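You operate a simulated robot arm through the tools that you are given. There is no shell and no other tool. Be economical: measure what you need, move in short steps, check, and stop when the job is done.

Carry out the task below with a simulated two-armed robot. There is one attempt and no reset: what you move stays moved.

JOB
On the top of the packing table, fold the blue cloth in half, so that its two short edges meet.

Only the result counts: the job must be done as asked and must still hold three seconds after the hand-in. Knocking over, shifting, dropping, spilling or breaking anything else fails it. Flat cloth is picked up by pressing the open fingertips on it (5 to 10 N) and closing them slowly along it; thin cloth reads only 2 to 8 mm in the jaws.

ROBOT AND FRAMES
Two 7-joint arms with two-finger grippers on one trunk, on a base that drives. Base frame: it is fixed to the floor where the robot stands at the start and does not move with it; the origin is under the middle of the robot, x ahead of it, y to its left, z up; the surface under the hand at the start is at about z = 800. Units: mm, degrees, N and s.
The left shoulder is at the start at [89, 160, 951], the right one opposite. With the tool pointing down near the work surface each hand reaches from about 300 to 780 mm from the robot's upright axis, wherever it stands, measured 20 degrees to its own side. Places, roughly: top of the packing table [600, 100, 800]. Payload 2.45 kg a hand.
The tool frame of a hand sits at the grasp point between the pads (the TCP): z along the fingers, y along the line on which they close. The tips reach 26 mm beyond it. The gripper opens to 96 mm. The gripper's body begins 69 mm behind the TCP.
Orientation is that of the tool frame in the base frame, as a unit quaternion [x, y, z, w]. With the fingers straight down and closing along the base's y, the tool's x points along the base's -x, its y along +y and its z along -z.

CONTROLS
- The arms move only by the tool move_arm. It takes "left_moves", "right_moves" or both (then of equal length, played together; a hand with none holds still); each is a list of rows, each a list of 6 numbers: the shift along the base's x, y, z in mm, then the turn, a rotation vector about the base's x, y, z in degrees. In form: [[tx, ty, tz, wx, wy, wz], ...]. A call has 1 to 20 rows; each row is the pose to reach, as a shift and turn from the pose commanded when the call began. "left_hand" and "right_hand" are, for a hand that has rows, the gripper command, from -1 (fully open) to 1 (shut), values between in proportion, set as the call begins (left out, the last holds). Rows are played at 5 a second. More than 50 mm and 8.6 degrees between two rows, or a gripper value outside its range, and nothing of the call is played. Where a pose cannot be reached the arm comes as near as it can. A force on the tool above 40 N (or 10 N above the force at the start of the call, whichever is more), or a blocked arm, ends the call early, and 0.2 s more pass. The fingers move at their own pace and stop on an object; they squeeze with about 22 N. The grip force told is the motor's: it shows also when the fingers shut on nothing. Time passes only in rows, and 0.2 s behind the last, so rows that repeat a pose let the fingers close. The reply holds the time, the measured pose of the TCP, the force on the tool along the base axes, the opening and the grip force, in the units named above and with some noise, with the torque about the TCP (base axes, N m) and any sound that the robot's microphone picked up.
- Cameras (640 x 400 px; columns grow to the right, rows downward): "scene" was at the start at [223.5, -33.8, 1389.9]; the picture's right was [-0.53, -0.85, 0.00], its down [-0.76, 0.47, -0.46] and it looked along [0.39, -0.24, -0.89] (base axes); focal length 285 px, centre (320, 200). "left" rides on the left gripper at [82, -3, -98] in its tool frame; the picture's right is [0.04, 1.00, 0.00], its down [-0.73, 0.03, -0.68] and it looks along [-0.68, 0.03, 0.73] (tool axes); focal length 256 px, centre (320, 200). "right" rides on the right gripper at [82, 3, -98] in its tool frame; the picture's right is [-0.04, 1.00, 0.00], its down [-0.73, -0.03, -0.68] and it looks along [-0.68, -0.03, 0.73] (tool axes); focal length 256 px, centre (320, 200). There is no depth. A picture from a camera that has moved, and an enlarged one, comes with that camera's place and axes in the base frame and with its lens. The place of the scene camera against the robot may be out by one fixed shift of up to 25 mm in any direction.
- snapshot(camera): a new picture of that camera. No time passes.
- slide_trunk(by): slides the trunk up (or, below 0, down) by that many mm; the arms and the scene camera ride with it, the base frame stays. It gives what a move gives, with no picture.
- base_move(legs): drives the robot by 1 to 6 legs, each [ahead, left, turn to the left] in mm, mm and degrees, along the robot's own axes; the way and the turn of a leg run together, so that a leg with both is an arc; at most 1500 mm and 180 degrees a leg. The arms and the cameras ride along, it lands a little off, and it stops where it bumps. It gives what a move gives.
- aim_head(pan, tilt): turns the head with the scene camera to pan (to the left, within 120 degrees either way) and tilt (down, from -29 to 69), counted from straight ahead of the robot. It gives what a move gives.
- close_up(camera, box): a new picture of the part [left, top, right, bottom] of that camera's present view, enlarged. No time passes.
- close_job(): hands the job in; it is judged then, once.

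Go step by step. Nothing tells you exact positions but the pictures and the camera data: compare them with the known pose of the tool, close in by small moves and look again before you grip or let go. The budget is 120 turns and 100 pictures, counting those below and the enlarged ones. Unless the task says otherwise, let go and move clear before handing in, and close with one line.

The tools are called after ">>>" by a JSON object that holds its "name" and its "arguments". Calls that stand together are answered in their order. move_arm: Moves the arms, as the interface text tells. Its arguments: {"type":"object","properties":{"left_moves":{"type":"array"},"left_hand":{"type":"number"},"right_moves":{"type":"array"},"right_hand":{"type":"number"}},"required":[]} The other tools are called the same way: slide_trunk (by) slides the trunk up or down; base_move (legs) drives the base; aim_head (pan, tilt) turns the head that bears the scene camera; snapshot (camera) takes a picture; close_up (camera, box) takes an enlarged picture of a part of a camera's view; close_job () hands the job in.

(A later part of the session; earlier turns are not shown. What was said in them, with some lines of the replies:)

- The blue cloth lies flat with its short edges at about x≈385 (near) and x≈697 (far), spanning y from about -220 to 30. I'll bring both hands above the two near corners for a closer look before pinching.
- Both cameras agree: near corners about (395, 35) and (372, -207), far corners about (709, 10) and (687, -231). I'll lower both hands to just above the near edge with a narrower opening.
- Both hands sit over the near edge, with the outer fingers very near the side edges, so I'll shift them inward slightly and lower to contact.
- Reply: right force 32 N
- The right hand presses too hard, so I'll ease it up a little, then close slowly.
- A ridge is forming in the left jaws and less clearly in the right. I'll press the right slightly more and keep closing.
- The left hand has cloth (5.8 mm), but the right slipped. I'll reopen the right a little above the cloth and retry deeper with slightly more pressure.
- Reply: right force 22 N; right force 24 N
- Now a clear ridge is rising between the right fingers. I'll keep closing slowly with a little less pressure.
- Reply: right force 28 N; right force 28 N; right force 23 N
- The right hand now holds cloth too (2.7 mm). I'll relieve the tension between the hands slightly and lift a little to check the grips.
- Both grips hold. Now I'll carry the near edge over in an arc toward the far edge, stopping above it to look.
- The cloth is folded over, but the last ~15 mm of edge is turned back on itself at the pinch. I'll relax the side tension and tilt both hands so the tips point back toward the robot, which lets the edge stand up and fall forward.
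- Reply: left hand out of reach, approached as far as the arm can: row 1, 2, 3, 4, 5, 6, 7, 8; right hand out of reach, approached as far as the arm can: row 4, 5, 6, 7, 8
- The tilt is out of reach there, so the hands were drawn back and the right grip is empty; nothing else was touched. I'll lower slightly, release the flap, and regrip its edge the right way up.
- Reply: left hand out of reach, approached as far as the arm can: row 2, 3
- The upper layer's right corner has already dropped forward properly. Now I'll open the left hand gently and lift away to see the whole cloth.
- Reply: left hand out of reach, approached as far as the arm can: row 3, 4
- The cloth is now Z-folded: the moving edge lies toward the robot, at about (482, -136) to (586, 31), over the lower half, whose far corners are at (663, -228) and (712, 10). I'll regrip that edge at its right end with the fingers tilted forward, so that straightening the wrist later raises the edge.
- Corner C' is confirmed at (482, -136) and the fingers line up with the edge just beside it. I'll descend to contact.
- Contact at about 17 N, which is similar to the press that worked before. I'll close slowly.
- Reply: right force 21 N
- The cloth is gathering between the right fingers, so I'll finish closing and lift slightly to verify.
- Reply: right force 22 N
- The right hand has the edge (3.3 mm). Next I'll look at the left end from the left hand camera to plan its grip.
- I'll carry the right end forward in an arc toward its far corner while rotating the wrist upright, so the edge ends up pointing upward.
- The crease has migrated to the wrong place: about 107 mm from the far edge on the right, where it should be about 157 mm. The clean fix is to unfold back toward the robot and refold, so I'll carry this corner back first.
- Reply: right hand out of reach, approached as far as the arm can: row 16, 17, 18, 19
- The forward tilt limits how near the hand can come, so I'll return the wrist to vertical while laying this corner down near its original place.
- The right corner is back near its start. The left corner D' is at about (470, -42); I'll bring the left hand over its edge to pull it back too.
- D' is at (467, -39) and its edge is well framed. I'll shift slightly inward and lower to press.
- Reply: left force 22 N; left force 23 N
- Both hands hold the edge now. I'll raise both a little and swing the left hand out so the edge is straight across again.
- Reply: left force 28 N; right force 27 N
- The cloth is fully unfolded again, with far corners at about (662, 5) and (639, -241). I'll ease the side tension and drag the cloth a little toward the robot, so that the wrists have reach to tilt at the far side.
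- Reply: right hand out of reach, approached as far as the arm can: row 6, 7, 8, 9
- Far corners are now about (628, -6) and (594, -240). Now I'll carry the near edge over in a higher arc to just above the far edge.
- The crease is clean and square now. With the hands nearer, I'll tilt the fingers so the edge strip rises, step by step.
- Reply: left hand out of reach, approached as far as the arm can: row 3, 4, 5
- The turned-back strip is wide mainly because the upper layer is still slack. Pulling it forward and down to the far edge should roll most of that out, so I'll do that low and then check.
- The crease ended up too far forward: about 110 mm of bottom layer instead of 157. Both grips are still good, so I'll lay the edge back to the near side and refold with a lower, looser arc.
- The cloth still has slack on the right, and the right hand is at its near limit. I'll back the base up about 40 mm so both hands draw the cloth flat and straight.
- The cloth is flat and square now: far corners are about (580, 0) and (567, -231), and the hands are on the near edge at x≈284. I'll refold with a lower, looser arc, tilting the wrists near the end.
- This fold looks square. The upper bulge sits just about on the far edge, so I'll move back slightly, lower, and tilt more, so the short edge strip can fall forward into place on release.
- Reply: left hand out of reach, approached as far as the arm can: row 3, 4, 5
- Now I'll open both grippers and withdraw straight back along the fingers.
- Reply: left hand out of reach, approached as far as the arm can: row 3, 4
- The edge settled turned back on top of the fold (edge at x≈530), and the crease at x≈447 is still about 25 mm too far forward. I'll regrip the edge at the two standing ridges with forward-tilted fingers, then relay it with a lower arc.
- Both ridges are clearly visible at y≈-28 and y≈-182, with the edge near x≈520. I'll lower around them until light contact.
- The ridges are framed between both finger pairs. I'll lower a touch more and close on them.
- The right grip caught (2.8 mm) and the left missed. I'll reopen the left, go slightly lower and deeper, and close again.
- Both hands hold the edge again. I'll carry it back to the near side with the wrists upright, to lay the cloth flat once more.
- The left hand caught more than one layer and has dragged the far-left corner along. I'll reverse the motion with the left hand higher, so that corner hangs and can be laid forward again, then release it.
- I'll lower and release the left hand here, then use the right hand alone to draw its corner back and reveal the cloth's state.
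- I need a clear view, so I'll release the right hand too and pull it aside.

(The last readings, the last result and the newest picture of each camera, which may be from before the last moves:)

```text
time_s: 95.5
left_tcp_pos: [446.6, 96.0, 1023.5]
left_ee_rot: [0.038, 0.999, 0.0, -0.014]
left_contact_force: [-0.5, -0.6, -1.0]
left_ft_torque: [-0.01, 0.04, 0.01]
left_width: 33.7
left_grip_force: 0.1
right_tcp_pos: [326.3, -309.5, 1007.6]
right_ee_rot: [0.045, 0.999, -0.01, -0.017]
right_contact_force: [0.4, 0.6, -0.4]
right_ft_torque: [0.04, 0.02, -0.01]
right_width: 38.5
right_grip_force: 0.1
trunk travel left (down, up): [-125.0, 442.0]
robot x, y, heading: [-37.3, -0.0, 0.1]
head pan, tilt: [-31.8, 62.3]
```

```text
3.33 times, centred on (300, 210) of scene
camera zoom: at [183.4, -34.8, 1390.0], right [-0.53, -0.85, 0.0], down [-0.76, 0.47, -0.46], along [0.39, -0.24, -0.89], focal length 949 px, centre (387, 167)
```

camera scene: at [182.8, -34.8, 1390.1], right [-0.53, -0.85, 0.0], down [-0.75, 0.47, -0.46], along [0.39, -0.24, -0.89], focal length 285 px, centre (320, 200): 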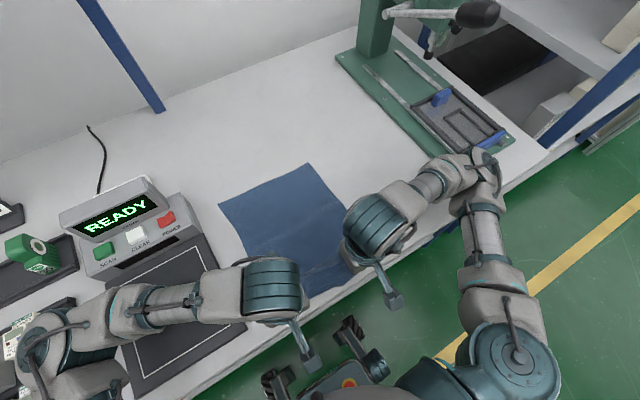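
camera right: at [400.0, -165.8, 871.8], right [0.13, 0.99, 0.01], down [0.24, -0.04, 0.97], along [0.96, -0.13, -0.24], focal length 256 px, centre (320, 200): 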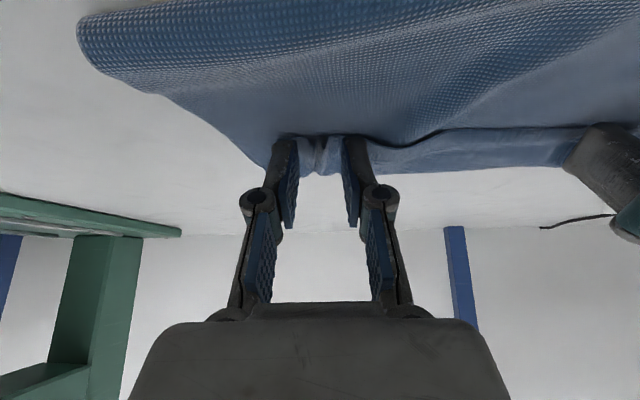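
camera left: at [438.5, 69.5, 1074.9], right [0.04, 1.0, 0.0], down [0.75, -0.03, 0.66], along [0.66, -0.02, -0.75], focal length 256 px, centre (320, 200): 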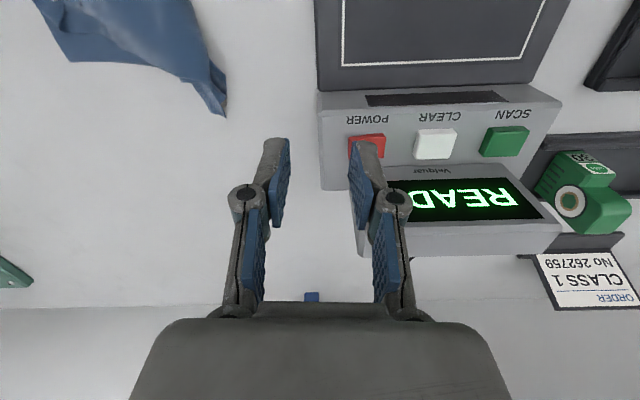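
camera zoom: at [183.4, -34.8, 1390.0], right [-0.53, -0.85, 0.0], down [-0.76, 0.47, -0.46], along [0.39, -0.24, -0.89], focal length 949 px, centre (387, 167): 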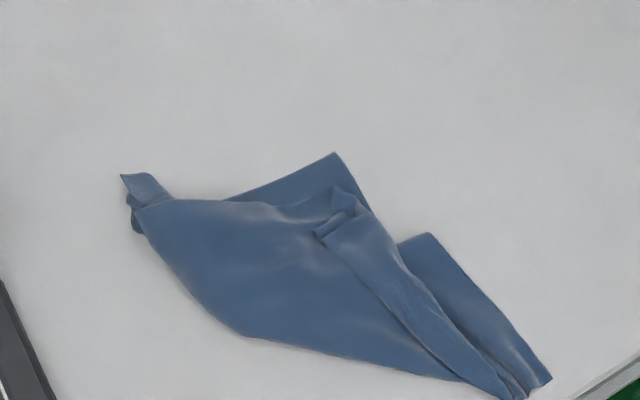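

The corner D sits on top in a small bunch at about (459, -157), with the short edge running from it to C near (284, -185). I'll bring the left hand over it, turned to line up with that edge, and look closely.

>>> {"name": "move_arm", "arguments": {"left_moves": [[0, -25, 0, 0, 0, -7.6], [1, -50, -10, 0, 0, -15.2], [1, -75, -20, 0, 0, -22.8], [2, -100, -35, 0, 0, -30.4], [2, -125, -50, 0, 0, -38], [3, -150, -70, 0, 0, -45.6], [3, -175, -90, 0, 0, -53.2], [4, -200, -110, 0, 0, -60.8], [5, -225, -128, 0, 0, -68.4], [5, -246, -143, 0, 0, -76], [5, -246, -143, 0, 0, -76]]}}

>>> {"name": "snapshot", "arguments": {"camera": "left"}}

```text
time_s: 97.9
left_tcp_pos: [453.2, -150.2, 880.8]
left_ee_rot: [0.646, 0.763, 0.009, -0.012]
left_contact_force: [-0.3, 0.8, -0.1]
left_ft_torque: [-0.03, 0.01, -0.02]
left_width: 33.6
left_grip_force: 0.0
right_tcp_pos: [326.2, -306.6, 1008.0]
right_ee_rot: [0.045, 0.999, -0.008, -0.016]
right_contact_force: [-0.3, -0.1, -0.3]
right_ft_torque: [0.0, -0.01, -0.02]
right_width: 38.4
right_grip_force: 0.1
trunk travel left (down, up): [-125.0, 442.0]
robot x, y, heading: [-40.5, -1.9, -0.2]
head pan, tilt: [-31.8, 62.3]
```

```text
13 pictures are left
camera left: at [436.2, -71.7, 980.9], right [0.98, 0.2, 0.0], down [0.15, -0.74, 0.66], along [0.13, -0.64, -0.75], focal length 256 px, centre (320, 200)
```

left: 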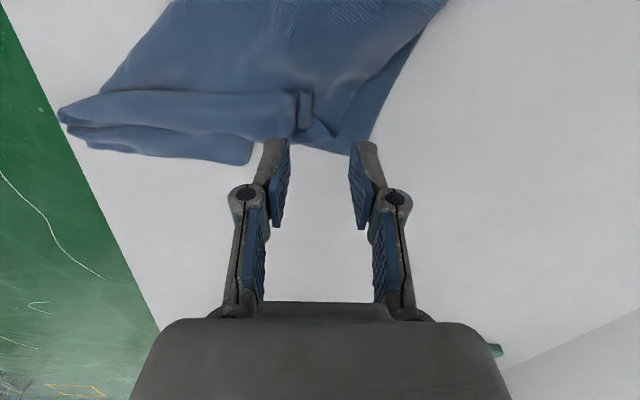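

The D ridge is clearly visible, its edge end at about (435, -129). I'll lower the fingers around it and close without pressing.

>>> {"name": "move_arm", "arguments": {"left_moves": [[-9, 12, -12, 0, 0, 0], [-17, 24, -25, 0, 0, 0], [-17, 24, -38, 0, 0, 0], [-17, 24, -46, 0, 0, 0], [-17, 24, -49, 0, 0, 0], [-17, 24, -49, 0, 0, 0]], "left_hand": 0.5}}

>>> {"name": "snapshot", "arguments": {"camera": "left"}}

```text
time_s: 99.3
left_tcp_pos: [435.4, -126.6, 831.3]
left_ee_rot: [0.646, 0.764, 0.008, -0.011]
left_contact_force: [-0.7, 1.2, -0.2]
left_ft_torque: [0.01, -0.04, -0.01]
left_width: 23.9
left_grip_force: 0.0
right_tcp_pos: [325.8, -308.5, 1007.6]
right_ee_rot: [0.046, 0.999, -0.009, -0.017]
right_contact_force: [0.3, -1.1, -0.9]
right_ft_torque: [0.02, 0.0, -0.02]
right_width: 38.3
right_grip_force: 0.0
trunk travel left (down, up): [-125.0, 442.0]
robot x, y, heading: [-38.3, -1.1, -0.2]
head pan, tilt: [-31.8, 62.3]
```

```text
12 pictures are left
camera left: at [418.6, -47.9, 931.7], right [0.98, 0.2, 0.0], down [0.15, -0.74, 0.66], along [0.13, -0.64, -0.75], focal length 256 px, centre (320, 200)
```

left: 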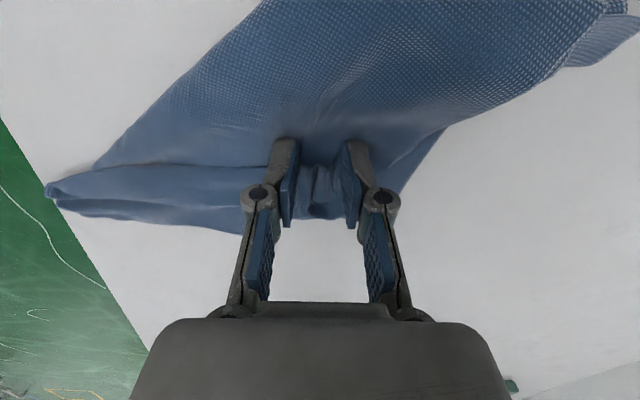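

The ridge is well centred between the fingers. Closing now, then lifting slightly.

>>> {"name": "move_arm", "arguments": {"left_moves": [[0, 0, -1, 0, 0, 0], [0, 0, -1, 0, 0, 0], [0, 0, -1, 0, 0, 0]], "left_hand": 0.8}}

>>> {"name": "move_arm", "arguments": {"left_moves": [[0, 0, 0, 0, 0, 0], [0, 0, 0, 0, 0, 0], [0, 0, 5, 0, 0, 0], [0, 0, 20, 0, 0, 0], [0, 0, 40, 0, 0, 0]], "left_hand": 1}}

>>> {"name": "snapshot", "arguments": {"camera": "left"}}

```text
time_s: 100.1
left_tcp_pos: [435.5, -125.7, 829.9]
left_ee_rot: [0.647, 0.763, 0.008, -0.011]
left_contact_force: [-1.0, 0.1, -0.1]
left_ft_torque: [0.07, -0.04, -0.02]
left_width: 9.5
left_grip_force: 0.0
right_tcp_pos: [325.7, -307.8, 1006.4]
right_ee_rot: [0.045, 0.999, -0.009, -0.017]
right_contact_force: [-0.1, -0.5, 1.5]
right_ft_torque: [0.02, 0.0, 0.01]
right_width: 38.3
right_grip_force: 0.0
trunk travel left (down, up): [-125.0, 442.0]
robot x, y, heading: [-41.3, -0.5, -0.1]
head pan, tilt: [-31.8, 62.3]
```

```text
time_s: 101.3
left_tcp_pos: [434.3, -126.4, 870.1]
left_ee_rot: [0.646, 0.763, 0.009, -0.012]
left_contact_force: [-0.2, 0.0, -0.1]
left_ft_torque: [-0.03, 0.0, -0.02]
left_width: 1.4
left_grip_force: 20.6
right_tcp_pos: [325.6, -308.5, 1006.5]
right_ee_rot: [0.045, 0.999, -0.009, -0.015]
right_contact_force: [0.0, -0.4, -1.1]
right_ft_torque: [0.02, 0.0, -0.03]
right_width: 38.3
right_grip_force: 0.2
trunk travel left (down, up): [-125.0, 442.0]
robot x, y, heading: [-41.3, 1.9, 0.2]
head pan, tilt: [-31.8, 62.3]
```

```text
11 pictures are left
camera left: at [418.4, -48.1, 970.8], right [0.98, 0.2, 0.0], down [0.15, -0.74, 0.66], along [0.13, -0.64, -0.75], focal length 256 px, centre (320, 200)
```

left: 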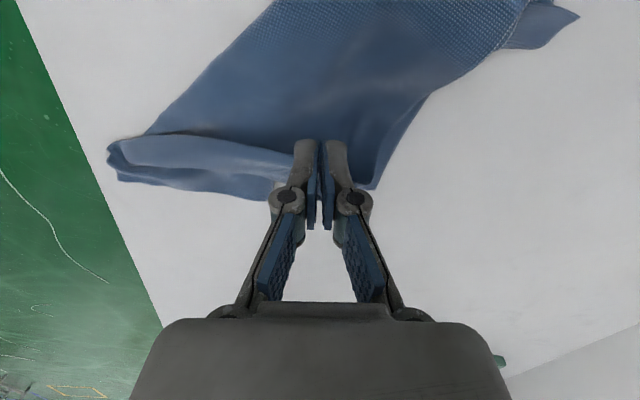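

The left hand has corner D. I'll carry it over to the left and near side, which should unfold the flipped half of the cloth.

>>> {"name": "move_arm", "arguments": {"left_moves": [[-4, 6, 25, 0, 0, 4], [-12, 16, 45, 0, 0, 10], [-22, 28, 62, 0, 0, 16], [-32, 41, 74, 0, 0, 22], [-42, 54, 80, 0, 0, 28], [-52, 67, 82, 0, 0, 34], [-62, 80, 82, 0, 0, 40], [-72, 93, 78, 0, 0, 46], [-82, 106, 70, 0, 0, 52], [-92, 119, 60, 0, 0, 58], [-102, 132, 46, 0, 0, 64], [-112, 145, 30, 0, 0, 70], [-121, 157, 10, 0, 0, 76], [-129, 166, -10, 0, 0, 76], [-132, 168, -30, 0, 0, 76], [-132, 168, -30, 0, 0, 76]]}}

>>> {"name": "snapshot", "arguments": {"camera": "scene"}}

```text
time_s: 104.7
left_tcp_pos: [304.1, 43.1, 838.8]
left_ee_rot: [0.037, 0.999, 0.001, -0.014]
left_contact_force: [-0.2, -1.0, 0.5]
left_ft_torque: [0.0, 0.01, 0.0]
left_width: 1.6
left_grip_force: 20.8
right_tcp_pos: [325.8, -308.3, 1006.9]
right_ee_rot: [0.045, 0.999, -0.009, -0.016]
right_contact_force: [-0.4, -0.1, -0.3]
right_ft_torque: [0.01, -0.02, 0.0]
right_width: 38.1
right_grip_force: 0.0
trunk travel left (down, up): [-125.0, 442.0]
robot x, y, heading: [-38.1, 2.5, -0.1]
head pan, tilt: [-31.8, 62.3]
```

```text
10 pictures are left
camera scene: at [183.5, -34.8, 1390.0], right [-0.53, -0.85, 0.0], down [-0.76, 0.47, -0.46], along [0.39, -0.24, -0.89], focal length 285 px, centre (320, 200)
```

scene: 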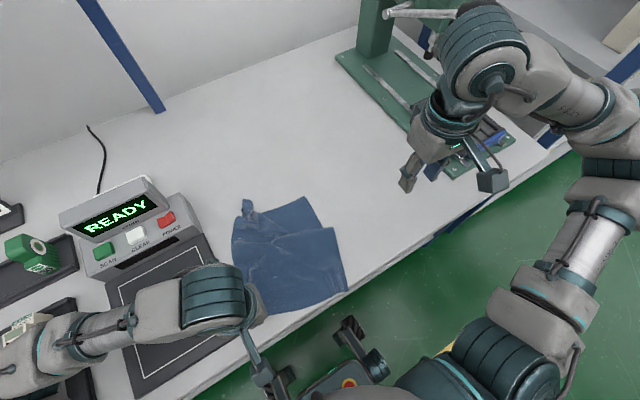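

The near half is unfolded now, leaving a pleat in the middle with far corners B≈(485, -179) and A≈(540, -51). With the left hand holding D, I'll press the right fingertips on B and drag it forward to flatten the cloth.

>>> {"name": "move_arm", "arguments": {"right_moves": [[20, 20, 0, 0, 0, 0], [45, 42, 0, 0, 0, 0], [70, 65, -10, 0, 0, 0], [95, 90, -30, 0, 0, 0], [120, 115, -60, 0, 0, 0], [140, 135, -95, 0, 0, 0], [150, 145, -130, 0, 0, 0], [150, 145, -160, 0, 0, 0], [150, 145, -174, 0, 0, 0], [150, 145, -178, 0, 0, 0], [150, 145, -179, 0, 0, 0]], "right_hand": 0.58}}

```text
time_s: 107.1
left_tcp_pos: [303.6, 43.4, 840.1]
left_ee_rot: [0.04, 0.999, 0.001, -0.013]
left_contact_force: [0.0, -0.7, 0.6]
left_ft_torque: [-0.01, -0.02, 0.0]
left_width: 2.1
left_grip_force: 20.1
right_tcp_pos: [476.3, -164.0, 828.3]
right_ee_rot: [0.046, 0.999, -0.009, -0.016]
right_contact_force: [0.0, -0.2, -0.4]
right_ft_torque: [0.06, -0.01, 0.0]
right_width: 20.1
right_grip_force: 0.1
trunk travel left (down, up): [-125.0, 442.0]
robot x, y, heading: [-38.4, -2.4, 0.0]
head pan, tilt: [-31.8, 62.3]
```

>>> {"name": "move_arm", "arguments": {"right_moves": [[0, 0, -1.5, 0, 0, 0], [0, 0, -2.3, 0, 0, 0], [0, 0, -2.3, 0, 0, 0]]}}

```text
time_s: 107.9
left_tcp_pos: [302.0, 43.2, 841.8]
left_ee_rot: [0.039, 0.999, 0.001, -0.014]
left_contact_force: [0.6, -0.7, 0.5]
left_ft_torque: [0.01, 0.0, 0.01]
left_width: 2.3
left_grip_force: 20.0
right_tcp_pos: [475.6, -161.8, 826.9]
right_ee_rot: [0.045, 0.999, -0.009, -0.015]
right_contact_force: [1.7, -0.3, 12.0]
right_ft_torque: [0.19, -0.1, -0.01]
right_width: 20.6
right_grip_force: 0.4
trunk travel left (down, up): [-125.0, 442.0]
robot x, y, heading: [-39.3, 0.3, -0.2]
head pan, tilt: [-31.8, 62.3]
```

>>> {"name": "move_arm", "arguments": {"right_moves": [[8, -3, 0, 0, 0, 0], [16, -6, 0, 0, 0, 0], [24, -9, 0, 0, 0, 0], [32, -11, 0, 0, 0, 0], [40, -14, 0, 0, 0, 0], [48, -17, 0, 0, 0, 0], [56, -20, 0, 0, 0, 0], [64, -22, 0, 0, 0, 0], [72, -25, 0, 0, 0, 0], [80, -28, 0, 0, 0, 0], [88, -31, 0, 0, 0, 0]]}}

>>> {"name": "snapshot", "arguments": {"camera": "scene"}}

```text
time_s: 110.3
left_tcp_pos: [303.0, 43.2, 841.0]
left_ee_rot: [0.039, 0.999, 0.001, -0.014]
left_contact_force: [-0.7, -0.1, 0.5]
left_ft_torque: [0.03, 0.0, -0.01]
left_width: 2.4
left_grip_force: 20.5
right_tcp_pos: [564.2, -194.8, 826.4]
right_ee_rot: [0.045, 0.999, -0.011, -0.016]
right_contact_force: [-0.4, 1.3, 8.7]
right_ft_torque: [-0.01, -0.05, 0.03]
right_width: 19.2
right_grip_force: 4.2
trunk travel left (down, up): [-125.0, 442.0]
robot x, y, heading: [-38.1, 1.9, 0.1]
head pan, tilt: [-31.8, 62.3]
```

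```text
9 pictures are left
camera scene: at [183.3, -32.8, 1390.2], right [-0.53, -0.85, 0.0], down [-0.75, 0.47, -0.46], along [0.39, -0.24, -0.89], focal length 285 px, centre (320, 200)
```

scene: 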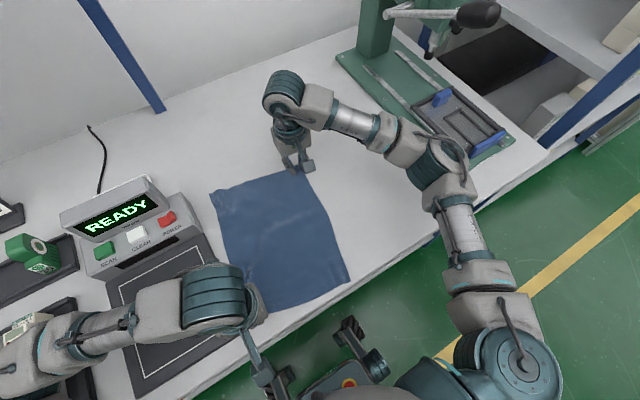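

Pressing and dragging works very well; the cloth is flat again, with C≈(277, -150) and the left hand still holding near D. Now I'll move the right hand to grip the near edge beside C.

>>> {"name": "move_arm", "arguments": {"right_moves": [[0, 0, 30, 0, 0, 0], [-10, 0, 70, 0, 0, 0], [-45, 10, 90, 0, 0, -1], [-85, 22, 95, 0, 0, -2], [-125, 34, 95, 0, 0, -3], [-165, 46, 95, 0, 0, -4], [-205, 56, 90, 0, 0, -5], [-240, 66, 75, 0, 0, -6], [-262, 71, 55, 0, 0, -7], [-275, 73, 40, 0, 0, -7], [-275, 73, 40, 0, 0, -7]], "right_hand": 0.35}}

>>> {"name": "snapshot", "arguments": {"camera": "right"}}

```text
time_s: 112.7
left_tcp_pos: [303.1, 43.6, 840.6]
left_ee_rot: [0.039, 0.999, 0.0, -0.014]
left_contact_force: [-0.4, -1.1, -1.5]
left_ft_torque: [0.01, -0.02, 0.0]
left_width: 3.0
left_grip_force: 21.2
right_tcp_pos: [289.2, -121.8, 866.1]
right_ee_rot: [0.106, 0.994, -0.008, -0.017]
right_contact_force: [-0.4, -0.3, 0.4]
right_ft_torque: [-0.01, -0.03, 0.0]
right_width: 31.0
right_grip_force: 0.0
trunk travel left (down, up): [-125.0, 442.0]
robot x, y, heading: [-44.8, 0.9, -0.1]
head pan, tilt: [-31.8, 62.3]
```

```text
8 pictures are left
camera right: at [214.0, -100.1, 968.2], right [0.25, 0.97, -0.02], down [0.73, -0.18, 0.66], along [0.63, -0.18, -0.75], focal length 256 px, centre (320, 200)
```

right: 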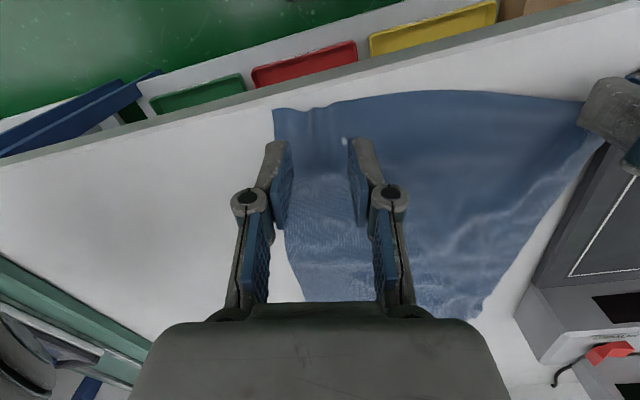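

The right fingers straddle the edge next to C, with the old ridge between them. I'll move back a little so only the rim is under the fingers, and lower to contact.

>>> {"name": "move_arm", "arguments": {"right_moves": [[-6, 2, -10, 0, 0, 0], [-12, 3, -20, 0, 0, 0], [-12, 3, -30, 0, 0, 0], [-12, 3, -37, 0, 0, 0], [-12, 3, -39.5, 0, 0, 0], [-12, 3, -40.5, 0, 0, 0]]}}

```text
time_s: 114.1
left_tcp_pos: [303.8, 44.1, 842.2]
left_ee_rot: [0.039, 0.999, 0.0, -0.014]
left_contact_force: [-0.1, -0.1, -0.6]
left_ft_torque: [-0.01, 0.0, -0.01]
left_width: 2.2
left_grip_force: 20.1
right_tcp_pos: [276.6, -117.8, 828.4]
right_ee_rot: [0.106, 0.994, -0.008, -0.016]
right_contact_force: [1.3, 1.4, 14.0]
right_ft_torque: [0.15, -0.17, -0.03]
right_width: 33.0
right_grip_force: 1.2
trunk travel left (down, up): [-125.0, 442.0]
robot x, y, heading: [-40.5, -0.8, 0.3]
head pan, tilt: [-31.8, 62.3]
```

>>> {"name": "move_arm", "arguments": {"right_moves": [[0, 0, 0, 0, 0, 0], [0, 0, 0, 0, 0, 0]], "right_hand": 0.5}}

>>> {"name": "move_arm", "arguments": {"right_moves": [[0, 0, 0, 0, 0, 0], [0, 0, 0, 0, 0, 0]], "right_hand": 0.65}}

>>> {"name": "move_arm", "arguments": {"right_moves": [[0, 0, 0, 0, 0, 0], [0, 0, 0, 0, 0, 0]], "right_hand": 0.8}}

>>> {"name": "move_arm", "arguments": {"right_moves": [[0, 0, 0, 0, 0, 0], [0, 0, 0, 0, 0, 0]], "right_hand": 0.9}}

>>> {"name": "move_arm", "arguments": {"right_moves": [[0, 0, 0, 0, 0, 0], [0, 0, 0, 0, 0, 0], [0, 0, 3, 0, 0, 0], [0, 0, 10, 0, 0, 0]], "right_hand": 1}}

```text
time_s: 114.7
left_tcp_pos: [302.4, 43.7, 840.3]
left_ee_rot: [0.039, 0.999, 0.0, -0.014]
left_contact_force: [0.0, -2.2, -0.8]
left_ft_torque: [-0.09, -0.02, 0.0]
left_width: 2.6
left_grip_force: 23.2
right_tcp_pos: [276.9, -118.3, 826.9]
right_ee_rot: [0.105, 0.994, -0.008, -0.016]
right_contact_force: [1.7, 3.2, 22.1]
right_ft_torque: [0.28, -0.2, -0.01]
right_width: 25.9
right_grip_force: 0.7
trunk travel left (down, up): [-125.0, 442.0]
robot x, y, heading: [-38.2, -0.4, 0.0]
head pan, tilt: [-31.8, 62.3]
```

```text
time_s: 115.3
left_tcp_pos: [302.2, 44.0, 841.6]
left_ee_rot: [0.04, 0.999, 0.0, -0.014]
left_contact_force: [-0.3, -5.4, -0.8]
left_ft_torque: [-0.15, 0.01, -0.01]
left_width: 1.9
left_grip_force: 22.3
right_tcp_pos: [276.2, -117.2, 826.7]
right_ee_rot: [0.106, 0.994, -0.008, -0.016]
right_contact_force: [2.8, 5.2, 32.5]
right_ft_torque: [0.39, -0.33, -0.03]
right_width: 17.5
right_grip_force: 0.2
trunk travel left (down, up): [-125.0, 442.0]
robot x, y, heading: [-40.2, -3.4, -0.1]
head pan, tilt: [-31.8, 62.3]
```

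```text
time_s: 115.9
left_tcp_pos: [302.0, 43.9, 842.2]
left_ee_rot: [0.04, 0.999, 0.001, -0.013]
left_contact_force: [-0.7, -7.8, -1.1]
left_ft_torque: [-0.24, 0.02, -0.01]
left_width: 2.1
left_grip_force: 22.2
right_tcp_pos: [275.9, -118.7, 826.6]
right_ee_rot: [0.106, 0.994, -0.008, -0.016]
right_contact_force: [0.9, 5.0, 36.2]
right_ft_torque: [0.36, -0.32, 0.05]
right_width: 9.2
right_grip_force: 0.0
trunk travel left (down, up): [-125.0, 442.0]
robot x, y, heading: [-43.4, -3.0, 0.2]
head pan, tilt: [-31.8, 62.3]
```

```text
time_s: 116.5
left_tcp_pos: [302.6, 44.0, 840.3]
left_ee_rot: [0.039, 0.999, -0.001, -0.014]
left_contact_force: [-2.0, -9.1, -0.4]
left_ft_torque: [-0.24, 0.03, -0.03]
left_width: 2.2
left_grip_force: 21.9
right_tcp_pos: [276.5, -117.2, 827.3]
right_ee_rot: [0.106, 0.994, -0.009, -0.017]
right_contact_force: [0.5, 6.5, 32.7]
right_ft_torque: [0.3, -0.23, 0.06]
right_width: 5.1
right_grip_force: 0.0
trunk travel left (down, up): [-125.0, 442.0]
robot x, y, heading: [-40.7, 1.9, 0.1]
head pan, tilt: [-31.8, 62.3]
```

```text
time_s: 117.5
left_tcp_pos: [302.8, 42.7, 841.4]
left_ee_rot: [0.039, 0.999, 0.0, -0.014]
left_contact_force: [-0.6, -6.4, 0.6]
left_ft_torque: [-0.16, 0.0, -0.02]
left_width: 1.9
left_grip_force: 21.7
right_tcp_pos: [277.3, -118.2, 835.4]
right_ee_rot: [0.106, 0.994, -0.009, -0.018]
right_contact_force: [0.6, 6.1, 0.4]
right_ft_torque: [0.19, -0.03, 0.05]
right_width: 2.8
right_grip_force: 24.5
trunk travel left (down, up): [-125.0, 442.0]
robot x, y, heading: [-35.6, -1.3, 0.0]
head pan, tilt: [-31.8, 62.3]
```

Both hands hold the near edge again, parallel to the far edge A≈(611, 12) to B≈(568, -203). I'll fold it over with a low, loose arc, keeping the edge extended right up to the far edge.

>>> {"name": "move_arm", "arguments": {"left_moves": [[8, -4, 12, 0, 0, 0], [22, -6, 26, 0, 0, 0], [37, -9, 38, 0, 0, 0], [52, -12, 48, 0, 0, 0], [67, -15, 56, 0, 0, 0], [82, -18, 62, 0, 0, 0], [97, -21, 66, 0, 0, -1], [112, -24, 69, 0, 0, -1], [127, -27, 70, 0, 0, -1], [143, -30, 70, 0, 0, -2], [159, -33, 69, 0, 0, -2], [175, -36, 67, 0, 0, -2], [191, -39, 63, 0.2, 1, -3], [207, -42, 58, 0.3, 2, -3], [223, -45, 51, 0.5, 3, -3], [239, -48, 43, 0.6, 4, -4], [255, -51, 34, 0.8, 6, -4], [271, -54, 22, 1, 7, -4], [286, -56, 8, 1.2, 8, -4], [295, -57, -6, 1.2, 8, -4]], "right_moves": [[8, 0, 12, 0, 0, 0], [22, -3, 26, 0, 0, 0], [36, -6, 38, 0, 0, 0], [51, -9, 48, 0, 0, 0], [65, -12, 56, 0, 0, 0], [80, -15, 62, 0, 0, 0], [95, -18, 66, 0, 0, 0], [110, -21, 69, 0, 0, 0], [125, -24, 70, 0, 0, 0], [140, -27, 70, 0, 0, 0], [156, -30, 69, 0.2, 2, 0], [172, -33, 67, 0.4, 4, 0], [188, -36, 63, 0.8, 6, 0], [204, -39, 58, 1.2, 8, 0], [220, -42, 51, 1.5, 10, 0], [236, -45, 43, 1.9, 12, 0], [252, -48, 34, 2.3, 14, 0], [267, -51, 24, 2.7, 16, 0], [281, -53, 12, 3, 18, 0], [292, -54, 1, 3, 18, 0]]}}

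>>> {"name": "snapshot", "arguments": {"camera": "left"}}

>>> {"name": "close_up", "arguments": {"camera": "scene", "box": [190, 130, 360, 270]}}

```text
time_s: 121.7
left_tcp_pos: [600.6, -15.1, 833.5]
left_ee_rot: [0.073, 0.994, 0.009, -0.084]
left_contact_force: [-0.9, -1.3, 0.6]
left_ft_torque: [-0.04, 0.0, 0.01]
left_width: 3.0
left_grip_force: 24.3
right_tcp_pos: [569.4, -172.2, 836.4]
right_ee_rot: [0.103, 0.979, 0.001, -0.175]
right_contact_force: [0.5, 2.3, -0.7]
right_ft_torque: [0.02, 0.0, -0.02]
right_width: 2.7
right_grip_force: 22.5
trunk travel left (down, up): [-125.0, 442.0]
robot x, y, heading: [-37.4, 0.4, -0.1]
head pan, tilt: [-31.8, 62.3]
```

```text
7 pictures are left
camera left: at [536.4, -9.3, 944.1], right [0.11, 0.99, 0.01], down [0.83, -0.1, 0.55], along [0.54, -0.05, -0.84], focal length 256 px, centre (320, 200)
```

left: 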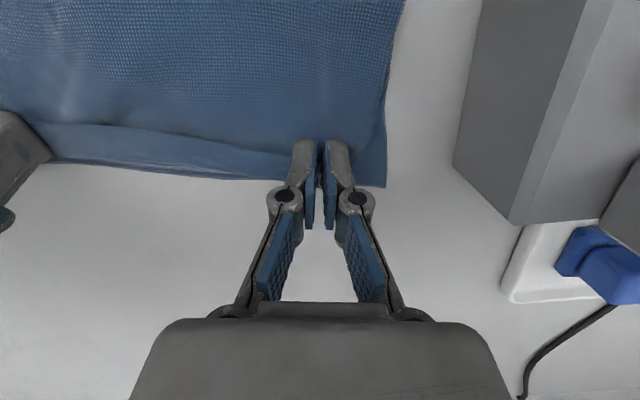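

```text
2.86 times, centred on (275, 200) of scene
camera zoom: at [187.5, -34.7, 1389.3], right [-0.53, -0.85, 0.0], down [-0.76, 0.47, -0.46], along [0.39, -0.24, -0.89], focal length 813 px, centre (449, 200)
```

zoom: 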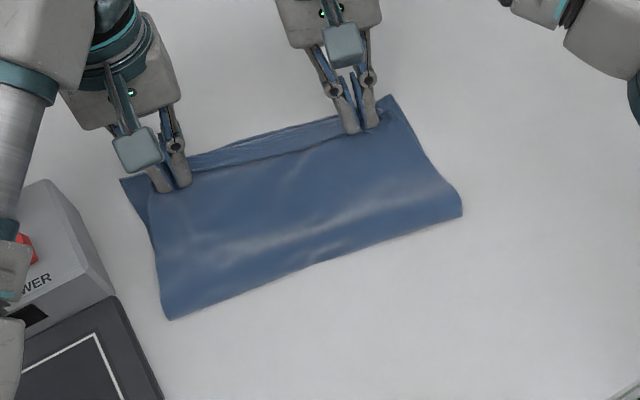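

This fold is neat and parallel. The held edge is about 22 mm short of the far edge, so I'll advance both hands by about 25 mm, low over the table, until the two short edges coincide.

>>> {"name": "move_arm", "arguments": {"left_moves": [[5, 0, 0, -0.4, -2.4, 0], [10, 0, 0, -0.9, -4.7, 0], [15, 0, 0, -1.3, -7, 0], [20, 0, 0, -1.7, -9.4, 0], [21, 0, -3, -1.7, -9.4, 0], [21, 0, -4, -1.7, -9.4, 0]], "right_moves": [[6, 0, 0, 0, 0, 0], [12, -1, 0, 0, 0, 0], [18, -1, 0, 0, 0, 0], [25, -1, 0, 0, 0, 0], [25, -1, -4, 0, 0, 0], [25, -1, -7, 0, 0, 0]]}}

>>> {"name": "snapshot", "arguments": {"camera": "right"}}

```text
time_s: 123.1
left_tcp_pos: [619.7, -14.8, 831.2]
left_ee_rot: [0.074, 0.997, 0.0, -0.001]
left_contact_force: [-0.1, -3.6, 0.6]
left_ft_torque: [-0.07, 0.03, 0.01]
left_width: 2.5
left_grip_force: 22.7
right_tcp_pos: [595.6, -172.8, 830.7]
right_ee_rot: [0.102, 0.979, 0.001, -0.175]
right_contact_force: [0.0, 2.7, 0.9]
right_ft_torque: [0.07, -0.02, -0.01]
right_width: 3.1
right_grip_force: 25.1
trunk travel left (down, up): [-125.0, 442.0]
robot x, y, heading: [-34.7, -1.3, 0.3]
head pan, tilt: [-31.8, 62.3]
```

```text
5 pictures are left
camera right: at [555.8, -158.1, 951.1], right [0.24, 0.97, -0.05], down [0.9, -0.2, 0.39], along [0.37, -0.13, -0.92], focal length 256 px, centre (320, 200)
```

right: 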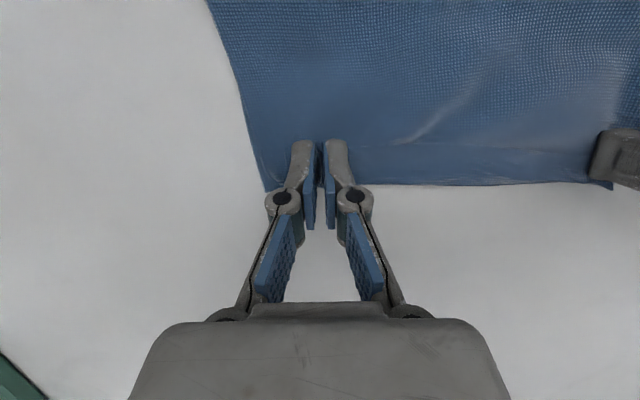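

The turned edge now sits on the far edge line. I'll open both grippers slightly and lift straight up, then check.

>>> {"name": "move_arm", "arguments": {"left_moves": [[0, 0, 0, 0, 0, 0], [0, 0, 0, 0, 0, 0], [0, 0, 10, 0, 0, 0], [0, 0, 30, 0, 0, 0], [0, 0, 60, 0, 0, 0], [-15, 15, 95, 0, 0, 0], [-45, 40, 120, 0, 0, 0], [-85, 70, 130, 0, 0, 0], [-120, 90, 130, 0, 0, 0]], "right_moves": [[0, 0, 0, 0, 0, 0], [0, 0, 0, 0, 0, 0], [3, 0, 10, 0, 0, 0], [8, 0, 28, 0, 0, 0], [5, 0, 55, -1, -6, 0], [-10, -20, 85, -2, -12, 0], [-40, -50, 110, -3, -18, 0], [-80, -90, 120, -3, -20, 0], [-120, -130, 120, -3, -20, 0]], "left_hand": 0.75, "right_hand": 0.75}}

>>> {"name": "close_up", "arguments": {"camera": "scene", "box": [190, 110, 350, 250]}}

```text
refused: row 8 steps farther than a row can; nothing moved
```

```text
2.86 times, centred on (270, 180) of scene
camera zoom: at [186.2, -34.1, 1389.7], right [-0.53, -0.85, 0.0], down [-0.76, 0.47, -0.46], along [0.39, -0.24, -0.89], focal length 813 px, centre (463, 257)
```

zoom: 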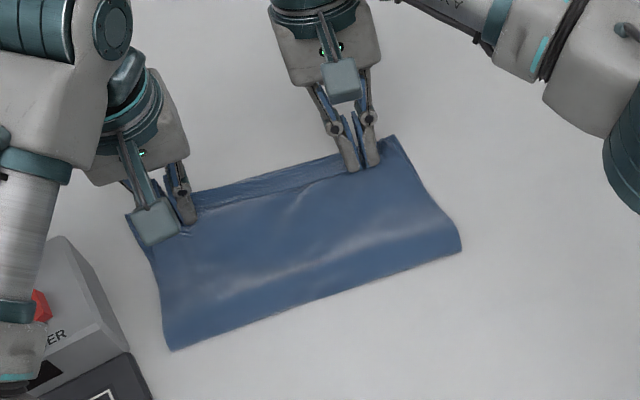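

The last advance dragged the whole cloth along, so the turned edge is still about 22 mm short of the far edge. I'll lift the edge clear, drive the base 25 mm forward (within its original spot), then lower.

>>> {"name": "move_arm", "arguments": {"left_moves": [[0, 0, 10, 0, 0, 0], [0, 0, 25, 0, 0, 0], [0, 0, 40, 0, 0, 0], [0, 0, 40, 0, 0, 0]], "right_moves": [[0, 0, 10, 0, 0, 0], [0, 0, 25, 0, 0, 0], [0, 0, 40, 0, 0, 0], [0, 0, 40, 0, 0, 0]]}}

>>> {"name": "base_move", "arguments": {"legs": [[26, -3, 0]]}}

>>> {"name": "move_arm", "arguments": {"left_moves": [[0, 0, -12, 0, 0, 0], [0, 0, -25, 0, 0, 0], [0, 0, -36, 0, 0, 0], [0, 0, -41, 0, 0, 0], [0, 0, -41, 0, 0, 0]], "right_moves": [[0, 0, -12, 0, 0, 0], [0, 0, -25, 0, 0, 0], [0, 0, -36, 0, 0, 0], [0, 0, -41, 0, 0, 0], [0, 0, -41, 0, 0, 0]]}}

>>> {"name": "close_up", "arguments": {"camera": "scene", "box": [190, 110, 350, 270]}}

```text
time_s: 124.1
left_tcp_pos: [620.9, -16.1, 868.1]
left_ee_rot: [0.074, 0.997, 0.001, -0.001]
left_contact_force: [0.5, -2.9, -0.1]
left_ft_torque: [-0.08, 0.05, -0.03]
left_width: 1.6
left_grip_force: 20.6
right_tcp_pos: [595.5, -172.7, 868.3]
right_ee_rot: [0.103, 0.979, 0.001, -0.175]
right_contact_force: [1.2, 2.2, -0.7]
right_ft_torque: [0.04, 0.0, 0.0]
right_width: 2.4
right_grip_force: 19.6
trunk travel left (down, up): [-125.0, 442.0]
robot x, y, heading: [-39.6, 1.4, 0.0]
head pan, tilt: [-31.8, 62.3]
```

```text
time_s: 124.9
left_tcp_pos: [645.6, -16.7, 870.0]
left_ee_rot: [0.073, 0.997, -0.001, -0.002]
left_contact_force: [-0.5, -2.3, -0.6]
left_ft_torque: [-0.08, 0.09, 0.01]
left_width: 2.4
left_grip_force: 24.0
right_tcp_pos: [621.0, -173.7, 870.0]
right_ee_rot: [0.103, 0.979, 0.001, -0.175]
right_contact_force: [1.6, 2.6, -0.4]
right_ft_torque: [0.06, 0.0, -0.01]
right_width: 1.6
right_grip_force: 23.4
trunk travel left (down, up): [-125.0, 442.0]
robot x, y, heading: [-15.1, -6.0, -0.1]
head pan, tilt: [-31.8, 62.3]
```

```text
time_s: 126.1
left_tcp_pos: [641.4, -17.4, 832.6]
left_ee_rot: [0.074, 0.997, 0.0, 0.002]
left_contact_force: [-0.3, -1.3, -0.1]
left_ft_torque: [-0.05, 0.02, 0.0]
left_width: 1.8
left_grip_force: 20.1
right_tcp_pos: [616.7, -174.9, 832.4]
right_ee_rot: [0.102, 0.98, 0.001, -0.172]
right_contact_force: [0.3, 2.4, 0.6]
right_ft_torque: [0.09, -0.04, 0.0]
right_width: 2.5
right_grip_force: 20.2
trunk travel left (down, up): [-125.0, 442.0]
robot x, y, heading: [-9.8, -5.9, 0.0]
head pan, tilt: [-31.8, 62.3]
```

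```text
2.50 times, centred on (270, 190) of scene
camera zoom: at [212.4, -37.1, 1389.5], right [-0.53, -0.85, 0.0], down [-0.76, 0.47, -0.46], along [0.39, -0.24, -0.89], focal length 712 px, centre (445, 225)
```

zoom: 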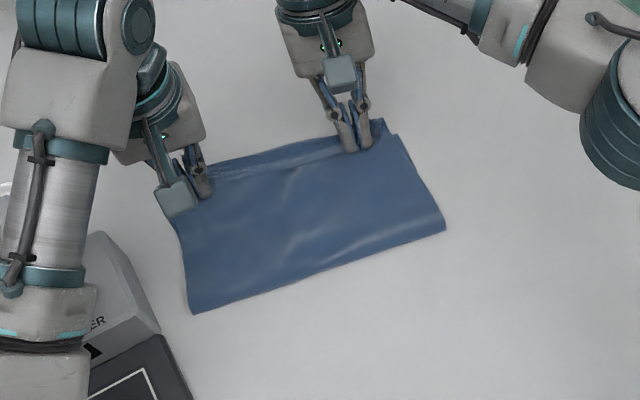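

The turned edge now lies along the far edge, with only a narrow rolled rim. I'll open both grippers slightly and lift straight up and away.

>>> {"name": "move_arm", "arguments": {"left_moves": [[0, 0, -1, 0, 0, 0], [0, 0, -1, 0, 0, 0], [0, 0, 10, 0, 0, 0], [0, 0, 30, 0, 0, 0], [0, 0, 60, 0, 0, 0], [-15, 10, 90, 0, 0, 0], [-40, 25, 110, 0, 0, 0], [-70, 45, 125, 0, 0, 0], [-100, 65, 130, 0, 0, 0]], "right_moves": [[0, 0, -1, 0, 0, 0], [0, 0, -1, 0, 0, 0], [3, 0, 10, 0, 0, 0], [8, 0, 28, 0, 0, 0], [5, 0, 55, -1, -6, 0], [-10, -15, 80, -2, -12, 0], [-35, -35, 100, -3, -18, 0], [-65, -60, 115, -3, -20, 0], [-95, -85, 120, -3, -20, 0]], "left_hand": 0.7, "right_hand": 0.7}}

>>> {"name": "close_up", "arguments": {"camera": "scene", "box": [200, 120, 340, 250]}}

```text
time_s: 128.1
left_tcp_pos: [539.9, 47.8, 964.9]
left_ee_rot: [0.074, 0.997, 0.0, 0.001]
left_contact_force: [0.3, -0.6, -0.2]
left_ft_torque: [0.0, -0.04, 0.0]
left_width: 14.7
left_grip_force: 0.0
right_tcp_pos: [519.6, -259.6, 954.5]
right_ee_rot: [0.105, 0.994, -0.007, 0.005]
right_contact_force: [-0.5, 0.9, 0.0]
right_ft_torque: [0.0, -0.01, 0.02]
right_width: 14.5
right_grip_force: 0.1
trunk travel left (down, up): [-125.0, 442.0]
robot x, y, heading: [-8.4, 0.2, -0.1]
head pan, tilt: [-31.8, 62.3]
```

```text
3.08 times, centred on (270, 185) of scene
camera zoom: at [209.1, -36.8, 1390.2], right [-0.53, -0.85, 0.0], down [-0.75, 0.47, -0.46], along [0.39, -0.24, -0.89], focal length 876 px, centre (474, 246)
```

zoom: 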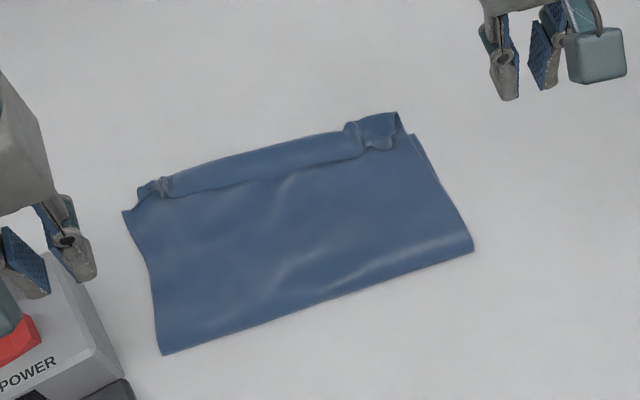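

The released cloth lies folded, its two short edges together to within a few millimetres and the corners to about 15–20 mm. The rim of the moved edge is still rolled back about 20 mm. Both hands are clear and I saw nothing else moved, so I'm handing in.

>>> {"name": "close_job", "arguments": {}}

```text
The job is handed in.
```

I folded the blue cloth in half on the packing table and handed it in, but the fold isn't perfect. By my picture estimates, the two short edges meet to within about 6 mm and their corners to about 15–20 mm. The edge I moved still has a rim about 20 mm wide rolled back on itself. It took several refolds. Both hands are open and clear, and I saw nothing else on the table move.
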